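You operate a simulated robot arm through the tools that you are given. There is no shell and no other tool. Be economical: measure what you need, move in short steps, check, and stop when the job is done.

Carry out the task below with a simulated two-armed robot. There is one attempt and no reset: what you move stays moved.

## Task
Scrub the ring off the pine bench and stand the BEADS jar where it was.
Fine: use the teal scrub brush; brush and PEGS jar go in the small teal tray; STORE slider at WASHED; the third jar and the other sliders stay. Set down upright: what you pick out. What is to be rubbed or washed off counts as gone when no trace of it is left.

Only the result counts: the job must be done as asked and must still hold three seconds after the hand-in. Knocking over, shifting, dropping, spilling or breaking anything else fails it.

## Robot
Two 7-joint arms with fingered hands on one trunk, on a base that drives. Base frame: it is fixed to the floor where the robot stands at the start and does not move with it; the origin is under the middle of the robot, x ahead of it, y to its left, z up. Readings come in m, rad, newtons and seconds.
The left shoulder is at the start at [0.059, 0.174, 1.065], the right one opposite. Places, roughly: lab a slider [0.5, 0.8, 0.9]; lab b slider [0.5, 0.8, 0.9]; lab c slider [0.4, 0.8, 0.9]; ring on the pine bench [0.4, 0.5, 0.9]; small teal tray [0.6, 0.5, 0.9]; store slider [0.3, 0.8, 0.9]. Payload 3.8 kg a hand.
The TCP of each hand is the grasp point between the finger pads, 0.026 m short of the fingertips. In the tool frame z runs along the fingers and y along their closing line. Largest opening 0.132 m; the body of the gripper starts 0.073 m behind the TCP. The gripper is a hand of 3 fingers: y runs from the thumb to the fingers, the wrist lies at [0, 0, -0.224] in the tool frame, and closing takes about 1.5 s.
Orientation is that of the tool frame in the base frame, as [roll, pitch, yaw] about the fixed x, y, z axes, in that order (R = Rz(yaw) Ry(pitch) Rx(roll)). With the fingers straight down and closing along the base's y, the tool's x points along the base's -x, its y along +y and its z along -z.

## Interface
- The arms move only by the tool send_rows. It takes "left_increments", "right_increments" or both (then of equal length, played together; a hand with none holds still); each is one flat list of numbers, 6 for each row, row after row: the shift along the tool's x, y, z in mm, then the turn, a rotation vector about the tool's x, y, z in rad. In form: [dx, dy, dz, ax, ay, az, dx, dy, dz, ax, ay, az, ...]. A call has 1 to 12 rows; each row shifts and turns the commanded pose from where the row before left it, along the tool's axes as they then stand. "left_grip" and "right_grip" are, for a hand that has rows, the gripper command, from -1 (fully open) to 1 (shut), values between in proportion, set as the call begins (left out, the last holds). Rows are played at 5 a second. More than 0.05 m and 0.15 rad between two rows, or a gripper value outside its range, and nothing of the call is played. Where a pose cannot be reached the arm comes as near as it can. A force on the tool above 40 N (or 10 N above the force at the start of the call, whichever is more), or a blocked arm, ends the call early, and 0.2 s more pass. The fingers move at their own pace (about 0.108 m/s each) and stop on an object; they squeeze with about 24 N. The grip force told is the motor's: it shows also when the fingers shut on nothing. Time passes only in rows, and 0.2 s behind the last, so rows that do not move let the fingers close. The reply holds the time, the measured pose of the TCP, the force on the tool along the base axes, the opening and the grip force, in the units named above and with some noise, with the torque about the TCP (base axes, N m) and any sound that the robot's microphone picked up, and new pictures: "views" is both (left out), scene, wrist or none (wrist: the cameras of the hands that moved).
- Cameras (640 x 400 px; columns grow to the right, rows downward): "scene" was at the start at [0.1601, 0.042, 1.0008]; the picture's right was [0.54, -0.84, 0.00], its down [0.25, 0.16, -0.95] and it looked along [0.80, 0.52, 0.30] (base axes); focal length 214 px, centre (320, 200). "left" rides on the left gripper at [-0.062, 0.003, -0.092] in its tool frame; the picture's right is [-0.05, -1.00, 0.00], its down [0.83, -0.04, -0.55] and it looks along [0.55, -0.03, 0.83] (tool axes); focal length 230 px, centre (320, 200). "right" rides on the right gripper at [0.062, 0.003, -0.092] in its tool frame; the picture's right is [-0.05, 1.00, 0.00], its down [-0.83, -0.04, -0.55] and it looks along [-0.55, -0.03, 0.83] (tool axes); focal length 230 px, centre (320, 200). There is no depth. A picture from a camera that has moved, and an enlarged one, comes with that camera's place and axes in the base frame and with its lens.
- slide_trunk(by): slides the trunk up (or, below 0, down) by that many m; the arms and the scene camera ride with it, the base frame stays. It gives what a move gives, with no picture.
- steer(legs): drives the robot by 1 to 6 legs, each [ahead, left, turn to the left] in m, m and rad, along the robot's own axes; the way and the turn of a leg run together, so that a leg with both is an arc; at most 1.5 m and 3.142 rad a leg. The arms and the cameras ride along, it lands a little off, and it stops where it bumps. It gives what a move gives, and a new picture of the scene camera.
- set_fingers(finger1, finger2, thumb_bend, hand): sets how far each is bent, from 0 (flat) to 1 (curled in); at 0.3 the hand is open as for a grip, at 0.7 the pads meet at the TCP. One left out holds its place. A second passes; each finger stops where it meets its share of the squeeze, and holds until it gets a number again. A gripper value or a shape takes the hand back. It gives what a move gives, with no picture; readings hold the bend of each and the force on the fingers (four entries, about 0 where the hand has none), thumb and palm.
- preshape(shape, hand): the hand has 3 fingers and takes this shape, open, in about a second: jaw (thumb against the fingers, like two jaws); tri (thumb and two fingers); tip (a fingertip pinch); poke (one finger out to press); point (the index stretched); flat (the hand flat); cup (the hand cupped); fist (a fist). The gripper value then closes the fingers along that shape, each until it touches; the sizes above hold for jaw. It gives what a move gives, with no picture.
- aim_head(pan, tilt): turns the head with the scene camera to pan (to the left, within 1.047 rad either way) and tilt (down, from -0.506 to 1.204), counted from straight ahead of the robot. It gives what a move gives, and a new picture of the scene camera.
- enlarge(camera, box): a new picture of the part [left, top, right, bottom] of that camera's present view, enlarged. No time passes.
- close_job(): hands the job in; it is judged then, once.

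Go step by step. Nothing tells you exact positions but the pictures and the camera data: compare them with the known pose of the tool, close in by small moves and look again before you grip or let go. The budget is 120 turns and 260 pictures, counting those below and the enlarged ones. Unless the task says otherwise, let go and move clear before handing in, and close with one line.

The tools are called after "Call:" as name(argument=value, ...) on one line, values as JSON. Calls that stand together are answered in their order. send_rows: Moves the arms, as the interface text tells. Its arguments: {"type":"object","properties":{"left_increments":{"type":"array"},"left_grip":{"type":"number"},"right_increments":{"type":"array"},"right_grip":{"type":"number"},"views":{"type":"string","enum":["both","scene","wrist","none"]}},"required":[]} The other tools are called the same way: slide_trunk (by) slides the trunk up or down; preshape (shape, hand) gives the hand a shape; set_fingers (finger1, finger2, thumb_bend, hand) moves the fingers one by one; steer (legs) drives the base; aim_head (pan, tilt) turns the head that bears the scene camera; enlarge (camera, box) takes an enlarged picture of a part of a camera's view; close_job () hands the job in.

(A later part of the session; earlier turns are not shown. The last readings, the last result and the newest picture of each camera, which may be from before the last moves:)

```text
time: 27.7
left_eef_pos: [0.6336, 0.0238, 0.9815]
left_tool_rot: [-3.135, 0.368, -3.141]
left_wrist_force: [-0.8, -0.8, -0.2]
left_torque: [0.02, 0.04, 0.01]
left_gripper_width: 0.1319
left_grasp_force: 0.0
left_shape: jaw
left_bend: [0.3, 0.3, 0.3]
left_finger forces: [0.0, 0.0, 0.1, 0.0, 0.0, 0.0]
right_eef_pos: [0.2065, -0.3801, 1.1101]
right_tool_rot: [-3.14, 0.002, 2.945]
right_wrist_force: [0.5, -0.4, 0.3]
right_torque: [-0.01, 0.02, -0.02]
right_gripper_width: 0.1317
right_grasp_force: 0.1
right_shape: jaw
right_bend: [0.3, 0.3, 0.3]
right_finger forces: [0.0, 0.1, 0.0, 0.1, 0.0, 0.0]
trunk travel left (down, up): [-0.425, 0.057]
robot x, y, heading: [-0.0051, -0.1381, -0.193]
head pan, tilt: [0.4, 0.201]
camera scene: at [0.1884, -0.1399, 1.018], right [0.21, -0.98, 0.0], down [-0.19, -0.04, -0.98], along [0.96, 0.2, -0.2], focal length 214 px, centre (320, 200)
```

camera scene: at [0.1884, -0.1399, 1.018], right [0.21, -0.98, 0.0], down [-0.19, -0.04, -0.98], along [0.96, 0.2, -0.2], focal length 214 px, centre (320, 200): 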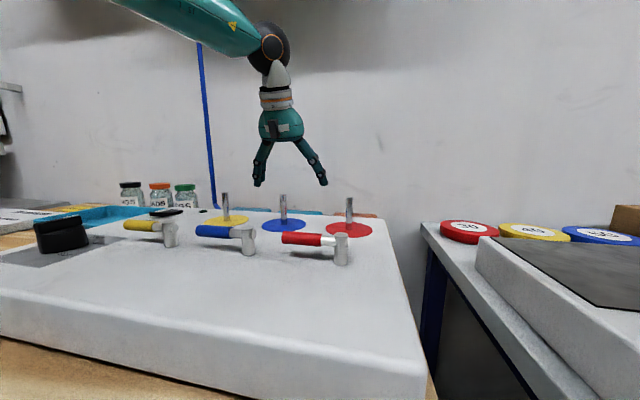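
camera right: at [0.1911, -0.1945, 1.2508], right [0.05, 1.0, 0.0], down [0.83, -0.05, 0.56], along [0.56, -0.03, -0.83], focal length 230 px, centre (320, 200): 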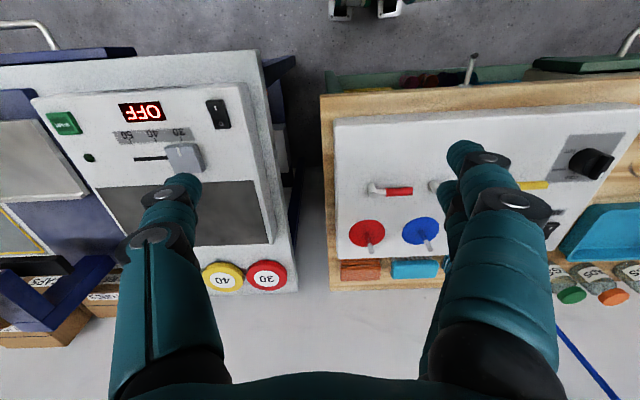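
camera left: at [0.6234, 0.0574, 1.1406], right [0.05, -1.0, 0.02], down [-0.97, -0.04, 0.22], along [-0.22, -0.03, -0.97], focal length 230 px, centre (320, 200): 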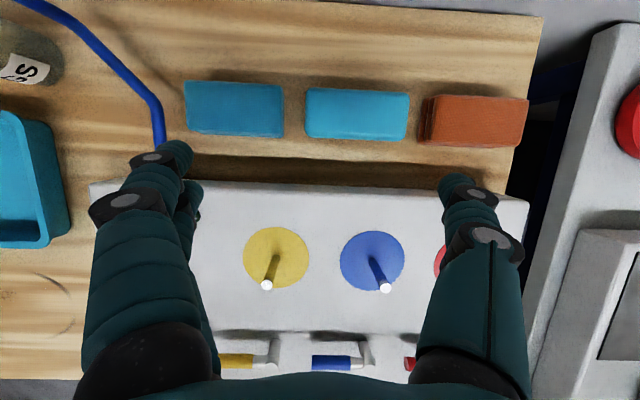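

Gripping across the brush's short side (along x) is needed since the neighbours are close. I straighten the hand and turn it a quarter.

Call:
send_rows(left_increments=[0, 0, 0, 0, 0.12, 0, 0, 0, 0, 0, 0.12, 0, 0, 0, 0, 0, 0.127, 0, 0, 0, 0, 0, 0, 0.15, 0, 0, 0, 0, 0, 0.15, 0, 0, 0, 0, 0, 0.15, 0, 0, 0, 0, 0, 0.15, 0, 0, 0, 0, 0, 0.15, 0, 0, 0, 0, 0, 0.15, 0, 0, 0, 0, 0, 0.15, 0, 0, 0, 0, 0, 0.15, 0, 0, 0, 0, 0, 0.15], views="wrist")

```text
time: 30.3
left_eef_pos: [0.634, 0.0761, 1.004]
left_tool_rot: [3.025, 0.032, 1.784]
left_wrist_force: [0.5, -0.7, -0.1]
left_torque: [0.0, -0.01, 0.01]
left_gripper_width: 0.1319
left_grasp_force: 0.0
left_shape: jaw
left_bend: [0.3, 0.3, 0.3]
left_finger forces: [0.0, 0.1, 0.0, 0.1, 0.0, 0.0]
left hand out of reach, approached as far as the arm can: row 1, 2, 3
right_eef_pos: [0.2078, -0.3799, 1.1105]
right_tool_rot: [3.142, 0.005, 2.944]
right_wrist_force: [0.3, -0.4, -0.5]
right_torque: [0.0, 0.01, 0.04]
right_gripper_width: 0.132
right_grasp_force: 0.2
right_shape: jaw
right_bend: [0.3, 0.3, 0.3]
right_finger forces: [0.1, 0.1, 0.1, 0.0, 0.1, 0.0]
trunk travel left (down, up): [-0.425, 0.057]
robot x, y, heading: [-0.0052, -0.1427, -0.192]
head pan, tilt: [0.4, 0.201]
camera left: at [0.6387, 0.0194, 1.097], right [-0.96, -0.27, -0.11], down [-0.29, 0.8, 0.52], along [-0.05, 0.53, -0.85], focal length 230 px, centre (320, 200)
```

left: 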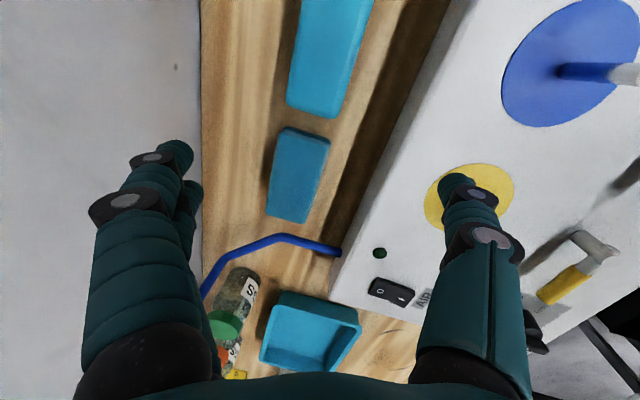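

Call:
send_rows(left_increments=[0, 0, 12, 0.06, 0, 0.107, 0, 0, 12, 0.06, 0, 0.107, -20, 9, 8, 0, 0, 0, -20, 9, 8, 0, 0, 0, -20, 9, 0, 0, 0, 0, 0, 0, 0, 0, 0, 0], left_grip=-0.25, views="wrist")

```text
time: 31.7
left_eef_pos: [0.6259, 0.0857, 0.9746]
left_tool_rot: [3.08, 0.022, 1.682]
left_wrist_force: [-0.1, -0.8, -0.3]
left_torque: [0.05, 0.0, -0.01]
left_gripper_width: 0.0829
left_grasp_force: 0.1
left_shape: jaw
left_bend: [0.71, 0.71, 0.69]
left_finger forces: [0.0, 0.0, 0.0, 0.0, 0.0, 0.0]
left hand out of reach, approached as far as the arm can: row 1, 2, 3, 4, 5
right_eef_pos: [0.2061, -0.38, 1.1087]
right_tool_rot: [3.14, 0.003, 2.944]
right_wrist_force: [-0.3, -0.5, -0.2]
right_torque: [0.01, -0.03, -0.01]
right_gripper_width: 0.1321
right_grasp_force: 0.1
right_shape: jaw
right_bend: [0.3, 0.3, 0.3]
right_finger forces: [0.1, 0.0, 0.0, 0.0, 0.1, 0.0]
trunk travel left (down, up): [-0.425, 0.057]
robot x, y, heading: [-0.0021, -0.1405, -0.189]
head pan, tilt: [0.4, 0.201]
camera left: at [0.6294, 0.0275, 1.0694], right [-0.98, -0.16, -0.06], down [-0.17, 0.83, 0.53], along [-0.04, 0.53, -0.84], focal length 230 px, centre (320, 200)
```

left: 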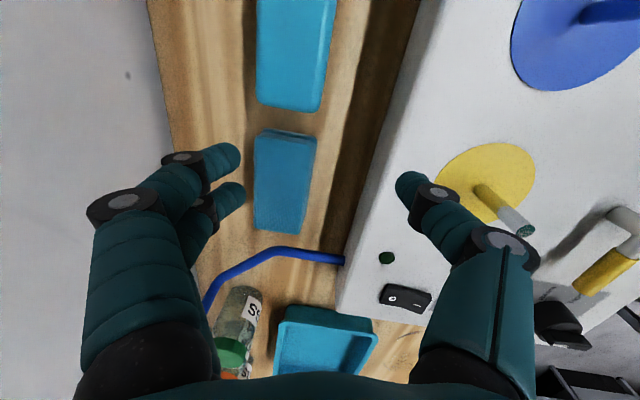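

Turning the robot itself a bit to the right should bring the hand right over the brush.

Call:
steer(legs=[[0, 0, -0.13]])

Call:
enlarge(camera="left", box=[0, 0, 640, 400])

```text
time: 32.7
left_eef_pos: [0.6487, 0.0037, 0.9754]
left_tool_rot: [3.081, 0.023, 1.554]
left_wrist_force: [-0.8, 0.0, 0.1]
left_torque: [0.02, 0.02, -0.01]
left_gripper_width: 0.0828
left_grasp_force: 0.0
left_shape: jaw
left_bend: [0.71, 0.71, 0.69]
left_finger forces: [0.0, 0.0, 0.0, 0.0, 0.0, 0.1]
right_eef_pos: [0.1744, -0.4047, 1.1101]
right_tool_rot: [-3.141, 0.005, 2.816]
right_wrist_force: [0.8, -0.8, 0.9]
right_torque: [0.02, -0.03, 0.01]
right_gripper_width: 0.1319
right_grasp_force: 0.0
right_shape: jaw
right_bend: [0.3, 0.3, 0.3]
right_finger forces: [0.1, 0.1, 0.1, 0.1, 0.0, 0.1]
trunk travel left (down, up): [-0.425, 0.057]
robot x, y, heading: [-0.0093, -0.1415, -0.32]
head pan, tilt: [0.4, 0.201]
camera scene: at [0.1867, -0.1649, 1.0179], right [0.08, -1.0, 0.0], down [-0.2, -0.02, -0.98], along [0.98, 0.08, -0.2], focal length 214 px, centre (320, 200)
```

scene: 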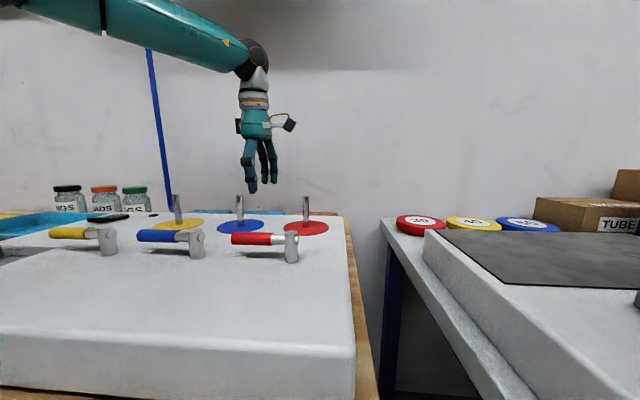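

```text
1.00 times, centred on (320, 200) of left
camera zoom: at [0.6455, -0.0556, 1.0695], right [-1.0, -0.04, -0.06], down [-0.06, 0.84, 0.53], along [0.03, 0.53, -0.84], focal length 230 px, centre (320, 200)
```

zoom: 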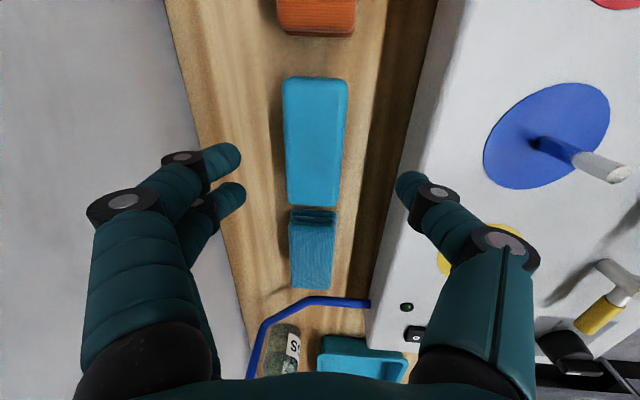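

Call:
send_rows(left_increments=[5, 5, 15, 0.06, 0, 0, 6, 5, 20, 0, 0, 0, 0, 0, 20, 0, 0, 0, 0, 0, 0, 0, 0, 0], views="both")

```text
time: 33.7
left_eef_pos: [0.6456, 0.0218, 0.9223]
left_tool_rot: [3.137, 0.025, 1.554]
left_wrist_force: [-0.3, 0.1, -0.1]
left_torque: [-0.04, -0.02, -0.01]
left_gripper_width: 0.0828
left_grasp_force: 0.1
left_shape: jaw
left_bend: [0.71, 0.71, 0.69]
left_finger forces: [0.0, 0.0, 0.0, 0.1, 0.0, 0.0]
left hand out of reach, approached as far as the arm can: row 1, 2, 3
right_eef_pos: [0.1746, -0.4059, 1.1093]
right_tool_rot: [-3.141, 0.005, 2.816]
right_wrist_force: [0.7, 0.7, -0.1]
right_torque: [-0.01, -0.01, -0.01]
right_gripper_width: 0.1319
right_grasp_force: 0.0
right_shape: jaw
right_bend: [0.3, 0.3, 0.3]
right_finger forces: [0.0, 0.1, 0.0, 0.1, 0.1, 0.1]
trunk travel left (down, up): [-0.425, 0.057]
robot x, y, heading: [-0.0015, -0.1408, -0.319]
head pan, tilt: [0.4, 0.201]
camera scene: at [0.1867, -0.1648, 1.018], right [0.08, -1.0, 0.0], down [-0.2, -0.02, -0.98], along [0.98, 0.08, -0.2], focal length 214 px, centre (320, 200)
camera left: at [0.6458, -0.036, 1.0168], right [-1.0, -0.03, 0.0], down [-0.03, 0.84, 0.53], along [-0.02, 0.53, -0.85], focal length 230 px, centre (320, 200)
```

scene: 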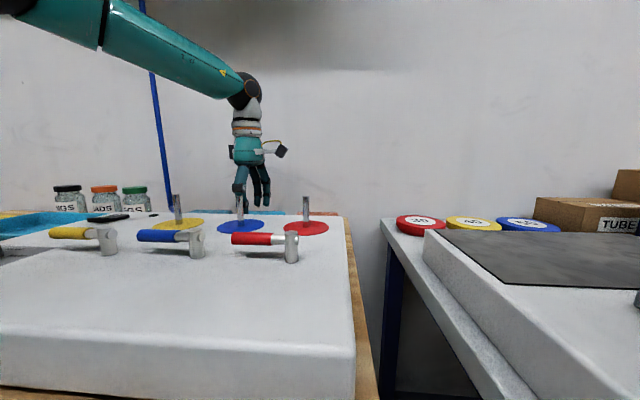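
left: 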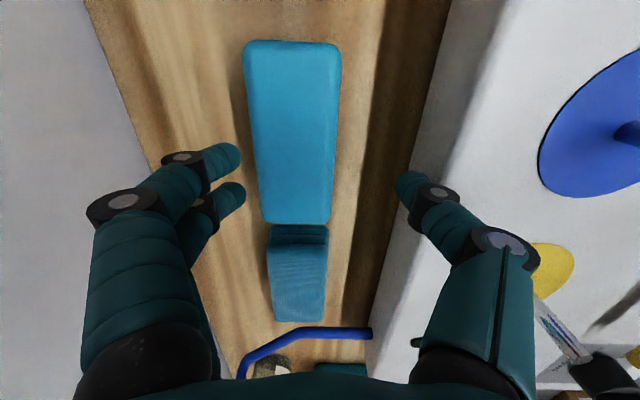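

Call:
steer(legs=[[0.018, 0.002, 0]])

```text
time: 34.6
left_eef_pos: [0.6452, 0.0229, 0.9244]
left_tool_rot: [3.137, 0.026, 1.553]
left_wrist_force: [0.6, 0.0, -0.8]
left_torque: [0.0, 0.03, 0.0]
left_gripper_width: 0.0832
left_grasp_force: 0.1
left_shape: jaw
left_bend: [0.71, 0.71, 0.69]
left_finger forces: [0.0, 0.0, 0.1, 0.1, 0.0, 0.0]
right_eef_pos: [0.175, -0.4037, 1.11]
right_tool_rot: [-3.141, 0.004, 2.814]
right_wrist_force: [0.4, 0.1, -1.3]
right_torque: [-0.01, 0.01, 0.01]
right_gripper_width: 0.132
right_grasp_force: 0.1
right_shape: jaw
right_bend: [0.3, 0.3, 0.3]
right_finger forces: [0.0, 0.0, 0.1, 0.0, 0.1, 0.0]
trunk travel left (down, up): [-0.425, 0.057]
robot x, y, heading: [-0.0047, -0.1379, -0.314]
head pan, tilt: [0.4, 0.201]
stopped in leg 1: the robot was blocked; the commanded pose is now the measured one
camera scene: at [0.1873, -0.1641, 1.0179], right [0.08, -1.0, 0.0], down [-0.2, -0.02, -0.98], along [0.98, 0.08, -0.2], focal length 214 px, centre (320, 200)
```

scene: 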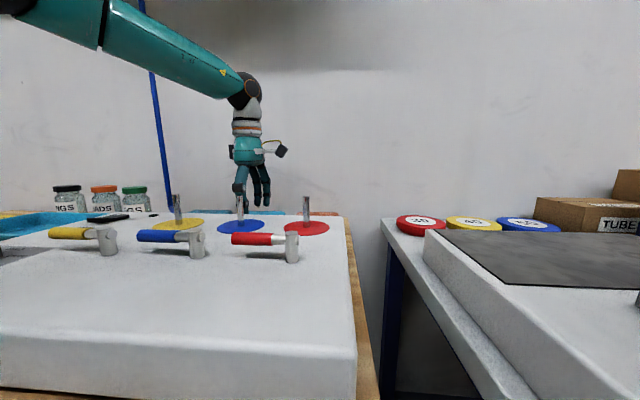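

Blocked by the corner. Moving the base left while turning right brings the hand nearer; first I raise it a little.

Call:
send_rows(left_increments=[0, 0, -25, 0, 0, 0, 0, 0, -25, 0, 0, 0], views="none")

Call:
steer(legs=[[-0.037, 0.114, -0.2]])

Call:
enlarge(camera="left", box=[0, 0, 640, 400])

```text
time: 35.2
left_eef_pos: [0.643, 0.0226, 0.9744]
left_tool_rot: [3.138, 0.024, 1.552]
left_wrist_force: [-0.9, 0.2, 0.7]
left_torque: [0.01, -0.01, 0.02]
left_gripper_width: 0.0829
left_grasp_force: 0.1
left_shape: jaw
left_bend: [0.71, 0.71, 0.69]
left_finger forces: [0.0, 0.1, 0.0, 0.0, 0.0, 0.0]
right_eef_pos: [0.1749, -0.4038, 1.111]
right_tool_rot: [3.141, 0.003, 2.816]
right_wrist_force: [-0.2, 0.6, 0.1]
right_torque: [-0.03, 0.02, 0.0]
right_gripper_width: 0.1319
right_grasp_force: 0.0
right_shape: jaw
right_bend: [0.3, 0.3, 0.3]
right_finger forces: [0.0, 0.0, 0.1, 0.0, 0.0, 0.0]
trunk travel left (down, up): [-0.425, 0.057]
robot x, y, heading: [-0.0016, -0.1399, -0.317]
head pan, tilt: [0.4, 0.201]
```

```text
time: 36.4
left_eef_pos: [0.6765, 0.0123, 0.9741]
left_tool_rot: [3.138, 0.025, 1.356]
left_wrist_force: [-0.3, 0.0, 0.1]
left_torque: [-0.01, -0.02, -0.02]
left_gripper_width: 0.0827
left_grasp_force: 0.0
left_shape: jaw
left_bend: [0.71, 0.71, 0.69]
left_finger forces: [0.0, 0.0, 0.0, 0.0, 0.1, 0.0]
right_eef_pos: [0.1319, -0.3151, 1.1094]
right_tool_rot: [-3.141, 0.004, 2.618]
right_wrist_force: [0.8, -0.9, 0.7]
right_torque: [0.01, 0.0, 0.01]
right_gripper_width: 0.1319
right_grasp_force: 0.1
right_shape: jaw
right_bend: [0.3, 0.3, 0.3]
right_finger forces: [0.0, 0.1, 0.1, 0.0, 0.1, 0.1]
trunk travel left (down, up): [-0.425, 0.057]
robot x, y, heading: [0.0119, -0.0229, -0.516]
head pan, tilt: [0.4, 0.201]
camera scene: at [0.1919, -0.082, 1.0179], right [-0.12, -0.99, 0.0], down [-0.2, 0.02, -0.98], along [0.97, -0.12, -0.2], focal length 214 px, centre (320, 200)
```

scene: 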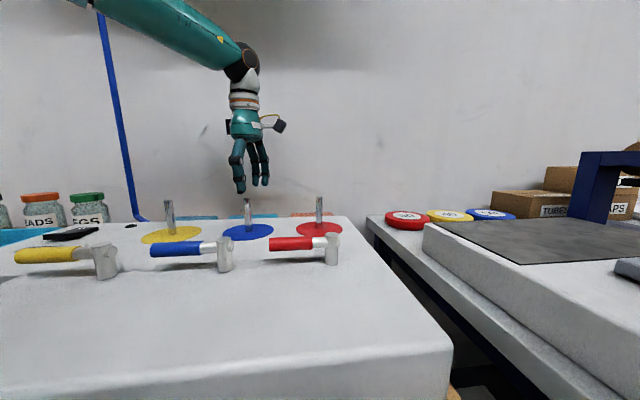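

```text
1.00 times, centred on (320, 200) of left
camera zoom: at [0.665, -0.0445, 1.0679], right [-0.99, 0.16, 0.0], down [0.14, 0.83, 0.53], along [0.09, 0.53, -0.85], focal length 230 px, centre (320, 200)
```

zoom: 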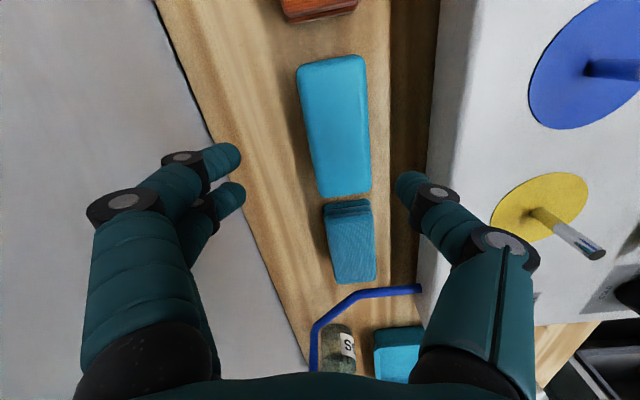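

Now straighten the yaw, centre over the brush and come down partway.

Call:
send_rows(left_increments=[0, 0, 0, 0, 0, -0.107, 0, 0, 0, 0, 0, -0.107, 0, -16, 20, 0, 0, 0, 0, 0, 25, 0, 0, 0, 0, 0, 20, 0, 0, 0, 0, 0, 0, 0, 0, 0], views="wrist")

```text
time: 37.8
left_eef_pos: [0.6581, 0.0101, 0.9079]
left_tool_rot: [-3.139, 0.024, 1.57]
left_wrist_force: [0.5, 0.6, 0.5]
left_torque: [0.0, -0.01, -0.02]
left_gripper_width: 0.0828
left_grasp_force: 0.0
left_shape: jaw
left_bend: [0.71, 0.71, 0.69]
left_finger forces: [0.0, 0.0, 0.1, 0.0, 0.0, 0.0]
right_eef_pos: [0.134, -0.315, 1.11]
right_tool_rot: [3.14, 0.004, 2.618]
right_wrist_force: [0.2, 0.3, 0.3]
right_torque: [0.01, -0.01, -0.02]
right_gripper_width: 0.1318
right_grasp_force: 0.0
right_shape: jaw
right_bend: [0.3, 0.3, 0.3]
right_finger forces: [0.0, 0.0, 0.0, 0.0, 0.1, 0.0]
trunk travel left (down, up): [-0.425, 0.057]
robot x, y, heading: [0.0124, -0.0216, -0.516]
head pan, tilt: [0.4, 0.201]
camera left: at [0.6618, -0.0469, 1.0028], right [-1.0, -0.05, 0.0], down [-0.04, 0.84, 0.53], along [-0.03, 0.53, -0.85], focal length 230 px, centre (320, 200)
```

left: 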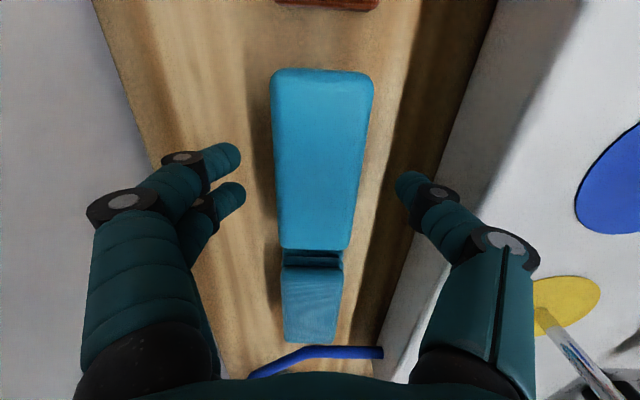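

Call:
send_rows(left_increments=[0, 0, 8, 0, 0, 0, 0, 0, 8, 0, 0, 0, 0, 0, 6, 0, 0, 0, 0, 0, 0, 0, 0, 0], views="wrist")

```text
time: 38.8
left_eef_pos: [0.6593, 0.011, 0.8863]
left_tool_rot: [-3.14, 0.025, 1.569]
left_wrist_force: [0.4, -0.1, 0.1]
left_torque: [-0.01, 0.01, 0.01]
left_gripper_width: 0.0831
left_grasp_force: 0.0
left_shape: jaw
left_bend: [0.71, 0.71, 0.69]
left_finger forces: [0.0, 0.0, 0.0, 0.1, 0.0, 0.0]
right_eef_pos: [0.1331, -0.3149, 1.1092]
right_tool_rot: [-3.141, 0.003, 2.618]
right_wrist_force: [-0.2, 0.9, 0.1]
right_torque: [0.0, 0.01, 0.01]
right_gripper_width: 0.1322
right_grasp_force: 0.2
right_shape: jaw
right_bend: [0.3, 0.3, 0.3]
right_finger forces: [0.0, 0.1, 0.1, 0.1, 0.0, 0.0]
trunk travel left (down, up): [-0.425, 0.057]
robot x, y, heading: [0.0114, -0.0207, -0.512]
head pan, tilt: [0.4, 0.201]
camera left: at [0.6617, -0.0473, 0.9809], right [-1.0, -0.05, 0.0], down [-0.04, 0.84, 0.53], along [-0.03, 0.53, -0.85], focal length 230 px, centre (320, 200)
```

left: 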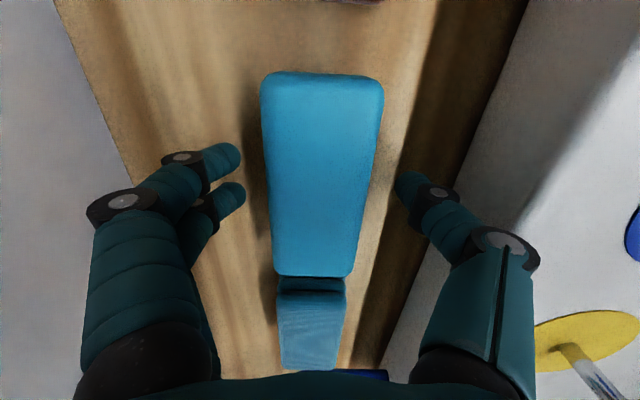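

Call:
send_rows(left_increments=[0, 0, 2.5, 0, 0, 0, 0, 0, 2.5, 0, 0, 0, 0, 0, 0, 0, 0, 0], views="none")

Call:
send_rows(left_increments=[0, 0, 0, 0, 0, 0, 0, 0, 0, 0, 0, 0, 0, 0, 0, 0, 0, 0, 0, 0, 0, 0, 0, 0, 0, 0, 0, 0, 0, 0, 0, 0, 0, 0, 0, 0, 0, 0, 0, 0, 0, 0], left_grip=1, views="wrist")

```text
time: 39.6
left_eef_pos: [0.6588, 0.0092, 0.8825]
left_tool_rot: [-3.141, 0.025, 1.571]
left_wrist_force: [-0.4, -0.1, -0.6]
left_torque: [-0.01, 0.01, 0.0]
left_gripper_width: 0.0829
left_grasp_force: 0.1
left_shape: jaw
left_bend: [0.71, 0.71, 0.69]
left_finger forces: [0.0, 0.0, 0.0, 0.1, 0.0, 0.1]
right_eef_pos: [0.1337, -0.3156, 1.1101]
right_tool_rot: [-3.141, 0.004, 2.619]
right_wrist_force: [0.1, 0.5, -0.4]
right_torque: [0.01, 0.0, -0.02]
right_gripper_width: 0.1317
right_grasp_force: 0.0
right_shape: jaw
right_bend: [0.3, 0.3, 0.3]
right_finger forces: [0.0, 0.1, 0.0, 0.0, 0.0, 0.0]
trunk travel left (down, up): [-0.425, 0.057]
robot x, y, heading: [0.0126, -0.0162, -0.518]
head pan, tilt: [0.4, 0.201]
```

```text
time: 41.2
left_eef_pos: [0.6596, 0.011, 0.8833]
left_tool_rot: [-3.138, 0.024, 1.569]
left_wrist_force: [0.1, -0.2, -0.2]
left_torque: [0.0, -0.01, -0.02]
left_gripper_width: 0.0418
left_grasp_force: 23.9
left_shape: jaw
left_bend: [0.74, 0.74, 0.7]
left_finger forces: [10.8, 11.4, 0.1, 0.0, 21.5, 0.1]
right_eef_pos: [0.1324, -0.3156, 1.109]
right_tool_rot: [-3.141, 0.005, 2.617]
right_wrist_force: [-0.5, -0.4, -0.5]
right_torque: [0.02, 0.01, 0.01]
right_gripper_width: 0.1321
right_grasp_force: 0.0
right_shape: jaw
right_bend: [0.3, 0.3, 0.3]
right_finger forces: [0.0, 0.0, 0.1, 0.0, 0.0, 0.0]
trunk travel left (down, up): [-0.425, 0.057]
robot x, y, heading: [0.0102, -0.0189, -0.519]
head pan, tilt: [0.4, 0.201]
camera left: at [0.662, -0.0476, 0.9761], right [-1.0, -0.05, 0.0], down [-0.04, 0.84, 0.53], along [-0.03, 0.53, -0.85], focal length 230 px, centre (320, 200)
```

left: 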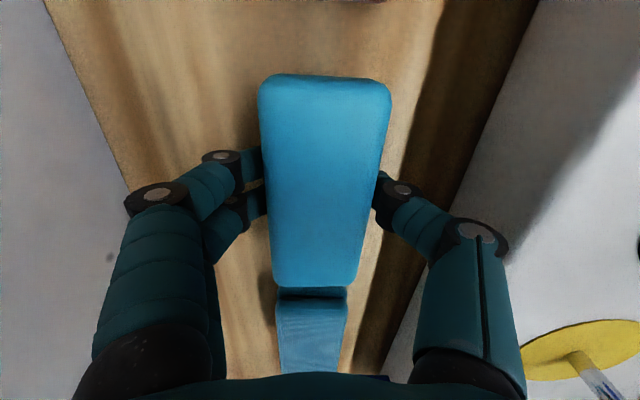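

The brush is gripped. I lift it, then turn the robot left, carrying the brush in an arc clear of posts and jars.

Call:
send_rows(left_increments=[0, 0, -25, 0, 0, 0, 0, 0, -30, 0, 0, 0, 0, 0, -30, 0, 0, 0, 0, 0, 0, 0, 0, 0], views="both")

```text
time: 42.2
left_eef_pos: [0.6582, 0.0114, 0.9668]
left_tool_rot: [-3.139, 0.025, 1.571]
left_wrist_force: [-0.4, 0.1, -0.2]
left_torque: [-0.01, 0.01, 0.03]
left_gripper_width: 0.0419
left_grasp_force: 23.8
left_shape: jaw
left_bend: [0.74, 0.74, 0.7]
left_finger forces: [10.9, 11.6, 0.1, 0.0, 21.5, 0.1]
right_eef_pos: [0.1324, -0.3146, 1.1096]
right_tool_rot: [3.139, 0.004, 2.618]
right_wrist_force: [0.2, 0.0, 0.4]
right_torque: [-0.01, -0.01, 0.02]
right_gripper_width: 0.1318
right_grasp_force: 0.1
right_shape: jaw
right_bend: [0.3, 0.3, 0.3]
right_finger forces: [0.0, 0.1, 0.1, 0.0, 0.0, 0.0]
trunk travel left (down, up): [-0.425, 0.057]
robot x, y, heading: [0.0108, -0.0227, -0.516]
head pan, tilt: [0.4, 0.201]
camera scene: at [0.1922, -0.0821, 1.0179], right [-0.12, -0.99, 0.0], down [-0.2, 0.02, -0.98], along [0.97, -0.12, -0.2], focal length 214 px, centre (320, 200)
camera left: at [0.6618, -0.0459, 1.0614], right [-1.0, -0.05, 0.0], down [-0.04, 0.84, 0.53], along [-0.03, 0.53, -0.85], focal length 230 px, centre (320, 200)
```

scene: 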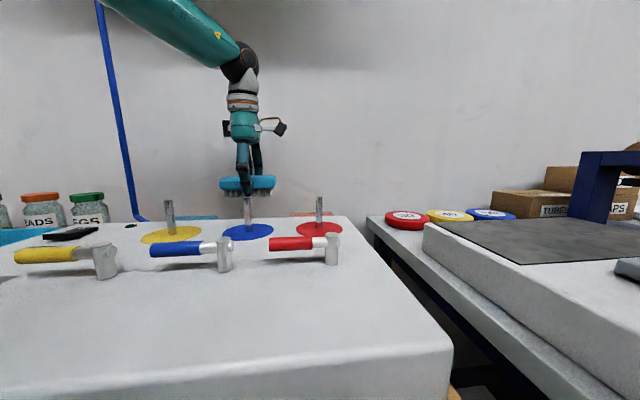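
left: 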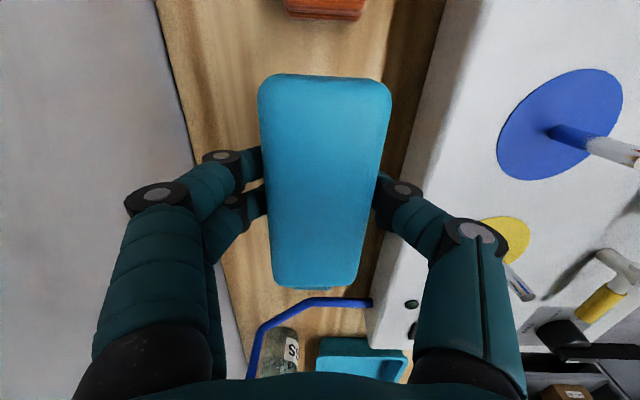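

Call:
steer(legs=[[0, 0, 0.5], [0, 0, 0.47]])

Call:
enlarge(camera="left", box=[0, 0, 640, 400])

```text
time: 45.4
left_eef_pos: [0.3491, 0.5325, 0.9667]
left_tool_rot: [-3.141, 0.024, 2.542]
left_wrist_force: [-0.8, 0.7, -0.7]
left_torque: [0.0, -0.02, 0.0]
left_gripper_width: 0.0416
left_grasp_force: 23.9
left_shape: jaw
left_bend: [0.74, 0.74, 0.7]
left_finger forces: [11.0, 11.5, 0.0, 0.0, 21.4, 0.2]
right_eef_pos: [0.3239, -0.0851, 1.1099]
right_tool_rot: [-3.14, 0.003, -2.691]
right_wrist_force: [0.7, 0.3, 0.3]
right_torque: [-0.02, 0.01, 0.02]
right_gripper_width: 0.1319
right_grasp_force: 0.0
right_shape: jaw
right_bend: [0.3, 0.3, 0.3]
right_finger forces: [0.0, 0.0, 0.0, 0.0, 0.0, 0.1]
trunk travel left (down, up): [-0.425, 0.057]
robot x, y, heading: [0.0107, -0.0198, 0.457]
head pan, tilt: [0.4, 0.201]
camera scene: at [0.1636, 0.0952, 1.0179], right [0.75, -0.66, 0.0], down [-0.13, -0.15, -0.98], along [0.64, 0.74, -0.2], focal length 214 px, centre (320, 200)
```

scene: 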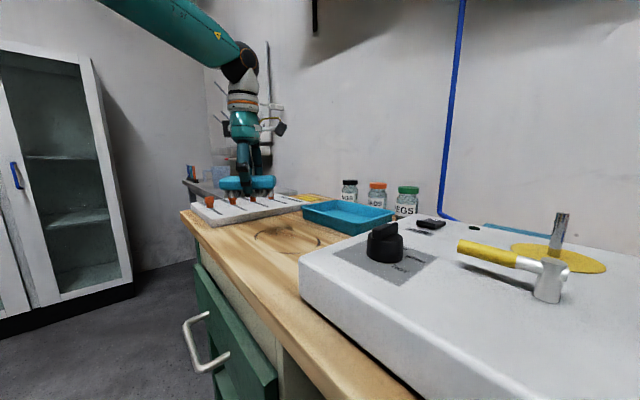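

```text
1.00 times, centred on (320, 200) of left
camera zoom: at [0.3996, 0.5046, 1.0613], right [-0.52, -0.85, 0.0], down [-0.72, 0.44, 0.53], along [-0.46, 0.28, -0.85], focal length 230 px, centre (320, 200)
```

zoom: 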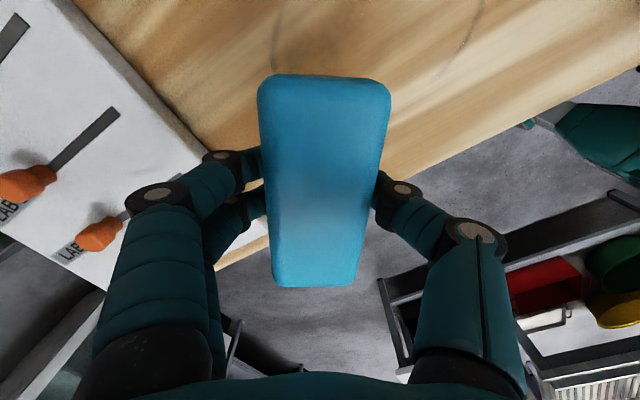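

Brush is near the ring. I turn it so its long side runs along x, centre it over the ring and go down.

Call:
send_rows(left_increments=[0, 0, 0, 0, 0, -0.15, 0, 0, 0, 0, 0, -0.15, 0, 0, 0, 0, 0, -0.15, 0, 0, 0, 0, 0, -0.15, -20, -36, 0, 0, 0, 0, -21, -36, 0, 0, 0, 0, 0, 0, 30, 0, 0, 0, 0, 0, 30, 0, 0, 0, 0, 0, 12, 0, 0, 0, 0, 0, 0, 0, 0, 0], views="both")

```text
time: 47.6
left_eef_pos: [0.3609, 0.4796, 0.9051]
left_tool_rot: [-3.125, 0.022, -3.14]
left_wrist_force: [-0.4, 0.1, -0.6]
left_torque: [0.01, 0.0, 0.0]
left_gripper_width: 0.0419
left_grasp_force: 24.1
left_shape: jaw
left_bend: [0.74, 0.74, 0.7]
left_finger forces: [11.2, 11.7, 0.1, 0.1, 21.6, 0.0]
left hand out of reach, approached as far as the arm can: row 6, 7, 8
right_eef_pos: [0.3235, -0.0848, 1.1096]
right_tool_rot: [-3.141, 0.003, -2.693]
right_wrist_force: [0.6, 0.0, 0.1]
right_torque: [0.0, -0.03, -0.01]
right_gripper_width: 0.132
right_grasp_force: 0.1
right_shape: jaw
right_bend: [0.3, 0.3, 0.3]
right_finger forces: [0.1, 0.1, 0.0, 0.0, 0.0, 0.0]
trunk travel left (down, up): [-0.425, 0.057]
robot x, y, heading: [0.0106, -0.0193, 0.454]
head pan, tilt: [0.4, 0.201]
camera scene: at [0.1637, 0.0952, 1.0179], right [0.75, -0.66, 0.0], down [-0.13, -0.15, -0.98], along [0.64, 0.74, -0.2], focal length 214 px, centre (320, 200)
camera left: at [0.4215, 0.4867, 0.9987], right [0.05, -1.0, 0.02], down [-0.84, -0.04, 0.54], along [-0.54, -0.04, -0.84], focal length 230 px, centre (320, 200)
```

scene: 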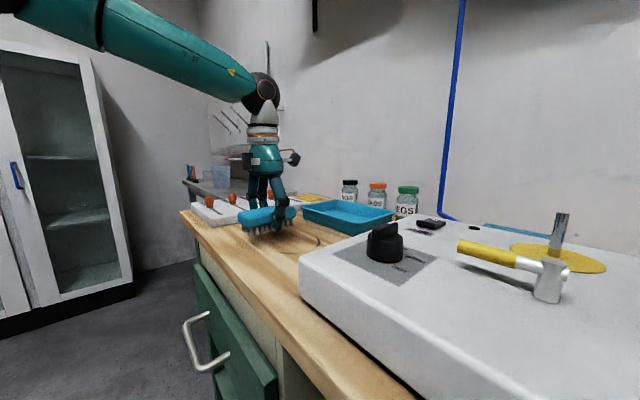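
left: 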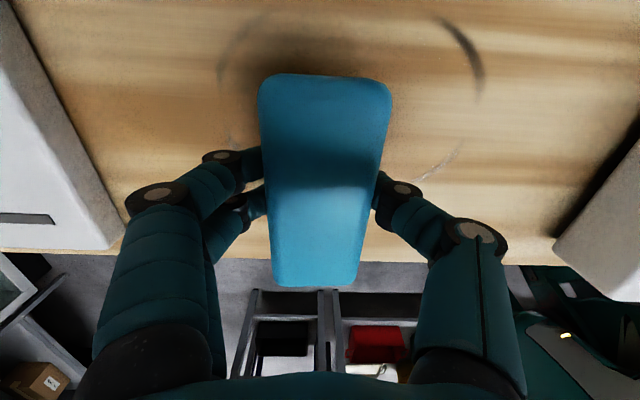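

The hand can't come inward past about 30° from straight ahead; I lift, turn the robot right, then return over the ring.

Call:
send_rows(left_increments=[0, 0, -30, 0, 0, 0, 0, 0, -30, 0, 0, 0], views="none")

Call:
steer(legs=[[0, 0, -0.36]])

```text
time: 48.2
left_eef_pos: [0.3635, 0.4818, 0.9673]
left_tool_rot: [-3.125, 0.019, -3.141]
left_wrist_force: [-0.1, -0.3, -0.8]
left_torque: [-0.01, 0.03, -0.04]
left_gripper_width: 0.0419
left_grasp_force: 23.5
left_shape: jaw
left_bend: [0.74, 0.74, 0.7]
left_finger forces: [11.2, 11.7, 0.0, 0.1, 21.6, 0.0]
right_eef_pos: [0.3233, -0.0857, 1.1113]
right_tool_rot: [3.141, 0.003, -2.693]
right_wrist_force: [0.6, -0.5, 0.0]
right_torque: [-0.01, 0.02, 0.0]
right_gripper_width: 0.1319
right_grasp_force: 0.0
right_shape: jaw
right_bend: [0.3, 0.3, 0.3]
right_finger forces: [0.1, 0.1, 0.0, 0.0, 0.0, 0.0]
trunk travel left (down, up): [-0.425, 0.057]
robot x, y, heading: [0.0109, -0.0196, 0.455]
head pan, tilt: [0.4, 0.201]
```

```text
time: 49.7
left_eef_pos: [0.5198, 0.3239, 0.9663]
left_tool_rot: [-3.125, 0.02, 2.779]
left_wrist_force: [0.0, 0.9, 0.1]
left_torque: [0.0, -0.03, 0.02]
left_gripper_width: 0.0419
left_grasp_force: 23.9
left_shape: jaw
left_bend: [0.74, 0.74, 0.7]
left_finger forces: [11.1, 11.8, 0.1, 0.1, 21.7, 0.0]
right_eef_pos: [0.2806, -0.1924, 1.109]
right_tool_rot: [-3.14, 0.004, -3.056]
right_wrist_force: [-1.0, 0.5, 0.0]
right_torque: [0.02, -0.01, 0.0]
right_gripper_width: 0.1318
right_grasp_force: 0.0
right_shape: jaw
right_bend: [0.3, 0.3, 0.3]
right_finger forces: [0.1, 0.0, 0.1, 0.1, 0.0, 0.0]
trunk travel left (down, up): [-0.425, 0.057]
robot x, y, heading: [0.0115, -0.0213, 0.091]
head pan, tilt: [0.4, 0.201]
camera scene: at [0.1947, 0.033, 1.0179], right [0.47, -0.88, 0.0], down [-0.18, -0.09, -0.98], along [0.86, 0.46, -0.2], focal length 214 px, centre (320, 200)
```

scene: 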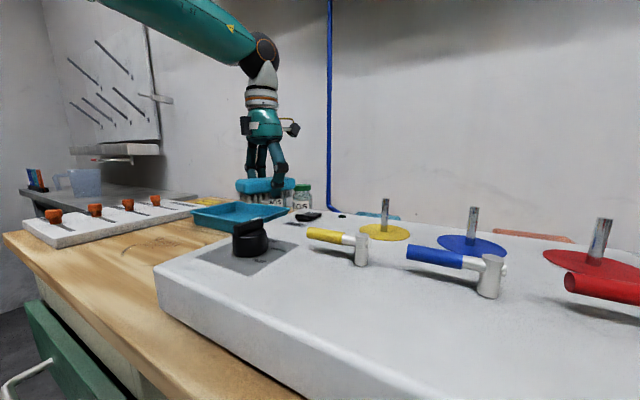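

Call:
send_rows(left_increments=[34, 16.2, 0, 0, 0, 0, 34, 16.2, 0, 0, 0, 0, 34, 16.2, 0, 0, 0, 0, 34, 16.2, 0, 0, 0, 0, 34, 16.2, 0, 0, 0, 0, 0, 0, 0, 0, 0, -0.12, 0, 0, 0, 0, 0, -0.12, 0, 0, 0, 0, 0, -0.12, 0, 0, 30, 0, 0, 0, 0, 0, 30, 0, 0, 0, 0, 0, 0, 0, 0, 0], views="both")

```text
time: 52.1
left_eef_pos: [0.3913, 0.4579, 0.9023]
left_tool_rot: [-3.121, 0.013, 3.14]
left_wrist_force: [0.0, 0.0, -0.8]
left_torque: [0.0, 0.0, 0.0]
left_gripper_width: 0.0417
left_grasp_force: 23.8
left_shape: jaw
left_bend: [0.74, 0.74, 0.7]
left_finger forces: [11.3, 11.6, 0.0, 0.1, 21.1, 0.0]
right_eef_pos: [0.2796, -0.1928, 1.1092]
right_tool_rot: [3.142, 0.004, -3.057]
right_wrist_force: [0.3, -0.1, -0.9]
right_torque: [0.0, -0.01, 0.0]
right_gripper_width: 0.1322
right_grasp_force: 0.0
right_shape: jaw
right_bend: [0.3, 0.3, 0.3]
right_finger forces: [0.1, 0.0, 0.0, 0.0, 0.0, 0.1]
trunk travel left (down, up): [-0.425, 0.057]
robot x, y, heading: [0.013, -0.0167, 0.089]
head pan, tilt: [0.4, 0.201]
camera scene: at [0.1945, 0.033, 1.018], right [0.47, -0.88, 0.0], down [-0.18, -0.09, -0.98], along [0.86, 0.46, -0.2], focal length 214 px, centre (320, 200)
camera left: at [0.4505, 0.4649, 0.9952], right [0.05, -1.0, 0.02], down [-0.84, -0.03, 0.55], along [-0.54, -0.05, -0.84], focal length 230 px, centre (320, 200)
```

scene: 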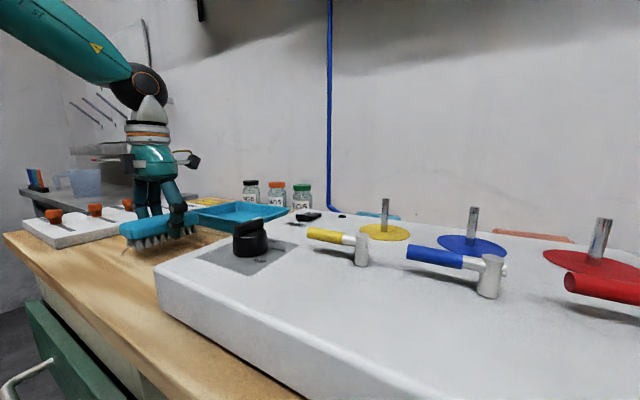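
left: 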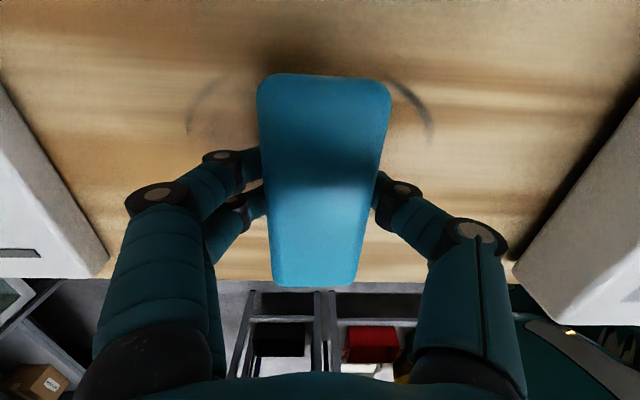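

Call:
send_rows(left_increments=[0, 0, 7, 0, 0, 0, 0, 0, 7, 0, 0, 0, 0, 0, 5, 0, 0, 0, 0, 0, 3, 0, 0, 0, 0, 0, 0, 0, 0, 0], views="none")

```text
time: 53.3
left_eef_pos: [0.3891, 0.4576, 0.8801]
left_tool_rot: [-3.12, 0.012, 3.14]
left_wrist_force: [0.0, -0.2, 0.0]
left_torque: [-0.02, -0.03, -0.03]
left_gripper_width: 0.0415
left_grasp_force: 24.0
left_shape: jaw
left_bend: [0.74, 0.74, 0.7]
left_finger forces: [11.4, 11.5, 0.0, 0.0, 20.8, 0.0]
right_eef_pos: [0.28, -0.1932, 1.1094]
right_tool_rot: [-3.141, 0.004, -3.055]
right_wrist_force: [0.4, 0.4, 0.4]
right_torque: [0.02, 0.02, -0.04]
right_gripper_width: 0.1319
right_grasp_force: 0.0
right_shape: jaw
right_bend: [0.3, 0.3, 0.3]
right_finger forces: [0.0, 0.0, 0.0, 0.1, 0.1, 0.1]
trunk travel left (down, up): [-0.425, 0.057]
robot x, y, heading: [0.0079, -0.0174, 0.089]
head pan, tilt: [0.4, 0.201]
```

Call:
send_rows(left_increments=[0, 0, 2, 0, 0, 0, 0, 0, 2, 0, 0, 0, 0, 0, 0, 0, 0, 0], views="scene")

```text
time: 54.1
left_eef_pos: [0.3904, 0.4585, 0.878]
left_tool_rot: [-3.119, 0.017, 3.14]
left_wrist_force: [-0.6, 1.2, 12.2]
left_torque: [0.17, 0.03, 0.02]
left_gripper_width: 0.042
left_grasp_force: 23.9
left_shape: jaw
left_bend: [0.74, 0.74, 0.72]
left_finger forces: [12.2, 12.5, 0.0, 0.0, 20.1, 0.0]
right_eef_pos: [0.2799, -0.1927, 1.11]
right_tool_rot: [-3.141, 0.003, -3.056]
right_wrist_force: [-0.4, 0.1, -0.4]
right_torque: [0.0, 0.0, -0.02]
right_gripper_width: 0.1316
right_grasp_force: 0.1
right_shape: jaw
right_bend: [0.3, 0.3, 0.3]
right_finger forces: [0.1, 0.0, 0.1, 0.1, 0.0, 0.1]
trunk travel left (down, up): [-0.425, 0.057]
robot x, y, heading: [0.0118, -0.0205, 0.093]
head pan, tilt: [0.4, 0.201]
camera scene: at [0.1941, 0.0325, 1.0183], right [0.47, -0.88, 0.0], down [-0.18, -0.09, -0.98], along [0.86, 0.46, -0.2], focal length 214 px, centre (320, 200)
```

scene: 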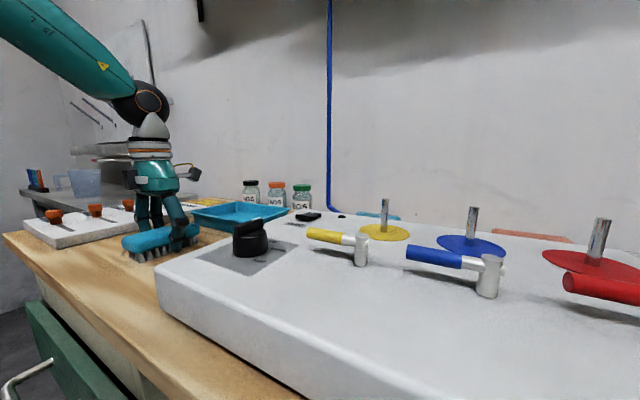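

In contact with about 12 N. Now I sweep across the ring.

Call:
send_rows(left_increments=[0, 27, 0, 0, 0, 0, 0, 27, 0, 0, 0, 0, 0, 27, 0, 0, 0, 0, 0, -28, 0, 0, 0, 0, 0, -28, 0, 0, 0, 0, 0, -28, 0, 0, 0, 0, 0, -28, 0, 0, 0, 0, 0, -28, 0, 0, 0, 0, 0, -28, 0, 0, 0, 0, 0, 28, 0, 0, 0, 0, 0, 28, 0, 0, 0, 0, 0, 28, 0, 0, 0, 0], views="both")

```text
time: 56.7
left_eef_pos: [0.3889, 0.4529, 0.8779]
left_tool_rot: [-3.119, 0.013, 3.137]
left_wrist_force: [-0.1, -2.3, 5.0]
left_torque: [0.09, -0.03, 0.01]
left_gripper_width: 0.0416
left_grasp_force: 24.1
left_shape: jaw
left_bend: [0.74, 0.74, 0.72]
left_finger forces: [12.0, 11.7, 0.0, 0.0, 22.0, 0.1]
right_eef_pos: [0.2785, -0.1922, 1.1098]
right_tool_rot: [-3.14, 0.004, -3.058]
right_wrist_force: [-0.7, -0.4, 0.6]
right_torque: [0.03, 0.0, 0.01]
right_gripper_width: 0.1318
right_grasp_force: 0.0
right_shape: jaw
right_bend: [0.3, 0.3, 0.3]
right_finger forces: [0.0, 0.1, 0.0, 0.1, 0.0, 0.0]
trunk travel left (down, up): [-0.425, 0.057]
robot x, y, heading: [0.0138, -0.0207, 0.097]
head pan, tilt: [0.4, 0.201]
camera scene: at [0.1943, 0.0328, 1.0181], right [0.47, -0.88, 0.0], down [-0.18, -0.09, -0.98], along [0.86, 0.46, -0.2], focal length 214 px, centre (320, 200)
camera left: at [0.4492, 0.46, 0.9707], right [0.05, -1.0, 0.02], down [-0.84, -0.03, 0.54], along [-0.54, -0.05, -0.84], focal length 230 px, centre (320, 200)
```

scene: 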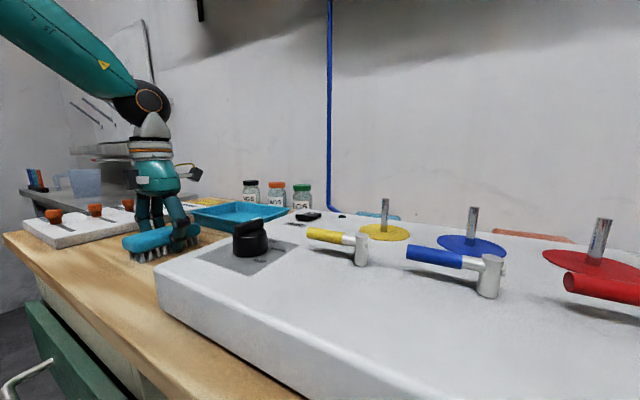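
left: 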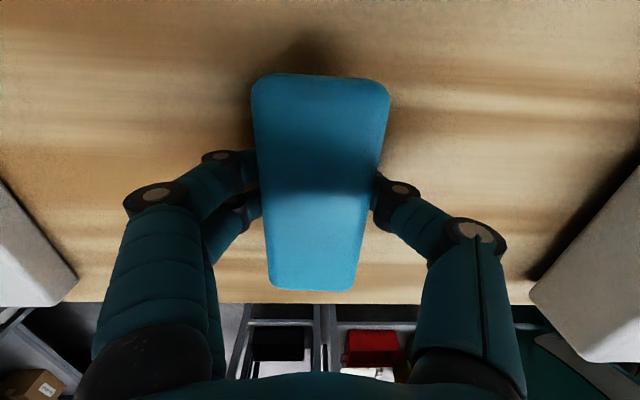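

Call:
send_rows(left_increments=[-22, 0, 0.5, 0, 0, 0, 0, 28, 0, 0, 0, 0, 0, 28, 0, 0, 0, 0, 0, 28, 0, 0, 0, 0, 0, -34, 0, 0, 0, 0, 0, -34, 0, 0, 0, 0, 0, -34, 0, 0, 0, 0, 0, -34, 0, 0, 0, 0, 0, -34, 0, 0, 0, 0, 44, 0, 0, 0, 0, 0, 0, 28, 0, 0, 0, 0, 0, 28, 0, 0, 0, 0], views="none")

Call:
send_rows(left_increments=[0, 28, 0, 0, 0, 0, 0, 28, 0, 0, 0, 0, 0, 28, 0, 0, 0, 0, 0, 26, 0, 0, 0, 0, 0, -28, 0, 0, 0, 0, 0, -28, 0, 0, 0, 0, 0, -28, 0, 0, 0, 0, 0, 0, -20, 0, 0, 0, 0, 0, -35, 0, 0, 0, 0, 0, -35, 0, 0, 0, 0, 0, 0, 0, 0, 0], views="both")

```text
time: 59.3
left_eef_pos: [0.3668, 0.4269, 0.8774]
left_tool_rot: [-3.12, 0.014, 3.139]
left_wrist_force: [0.7, -0.9, 0.6]
left_torque: [0.0, 0.0, 0.02]
left_gripper_width: 0.041
left_grasp_force: 23.6
left_shape: jaw
left_bend: [0.74, 0.74, 0.72]
left_finger forces: [12.2, 11.9, 0.0, 0.1, 20.7, 0.0]
right_eef_pos: [0.2799, -0.191, 1.1098]
right_tool_rot: [3.14, 0.003, -3.058]
right_wrist_force: [0.0, -0.6, 0.1]
right_torque: [-0.02, -0.01, -0.02]
right_gripper_width: 0.1319
right_grasp_force: 0.1
right_shape: jaw
right_bend: [0.3, 0.3, 0.3]
right_finger forces: [0.0, 0.0, 0.0, 0.0, 0.0, 0.0]
trunk travel left (down, up): [-0.425, 0.057]
robot x, y, heading: [0.0111, -0.0179, 0.093]
head pan, tilt: [0.4, 0.201]
```

```text
time: 61.7
left_eef_pos: [0.368, 0.4539, 0.9657]
left_tool_rot: [-3.118, 0.013, 3.14]
left_wrist_force: [0.5, 0.2, -1.1]
left_torque: [-0.04, 0.01, 0.02]
left_gripper_width: 0.0411
left_grasp_force: 24.0
left_shape: jaw
left_bend: [0.74, 0.74, 0.72]
left_finger forces: [12.2, 12.0, 0.0, 0.0, 21.3, 0.1]
right_eef_pos: [0.2793, -0.192, 1.1097]
right_tool_rot: [-3.141, 0.004, -3.055]
right_wrist_force: [0.0, 0.4, -0.7]
right_torque: [0.0, -0.01, 0.0]
right_gripper_width: 0.1321
right_grasp_force: 0.1
right_shape: jaw
right_bend: [0.3, 0.3, 0.3]
right_finger forces: [0.0, 0.0, 0.0, 0.0, 0.0, 0.1]
trunk travel left (down, up): [-0.425, 0.057]
robot x, y, heading: [0.0083, -0.0185, 0.096]
head pan, tilt: [0.4, 0.201]
camera scene: at [0.1947, 0.033, 1.0179], right [0.47, -0.88, 0.0], down [-0.18, -0.09, -0.98], along [0.86, 0.46, -0.2], focal length 214 px, centre (320, 200)
camera left: at [0.4275, 0.4601, 1.0589], right [0.05, -1.0, 0.02], down [-0.84, -0.03, 0.55], along [-0.54, -0.05, -0.84], focal length 230 px, centre (320, 200)
```

scene: 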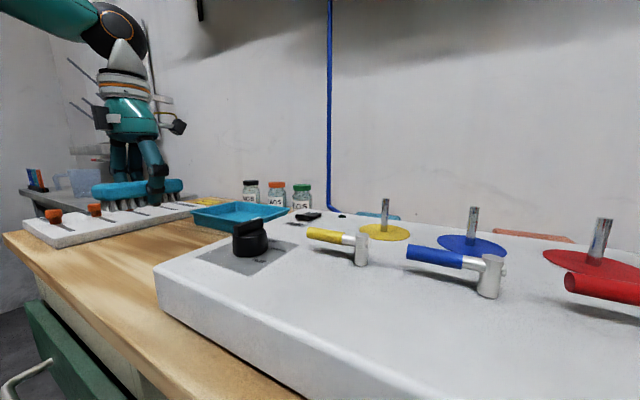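
left: 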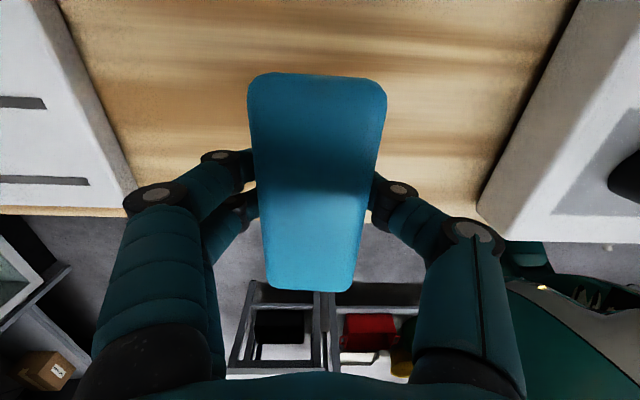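

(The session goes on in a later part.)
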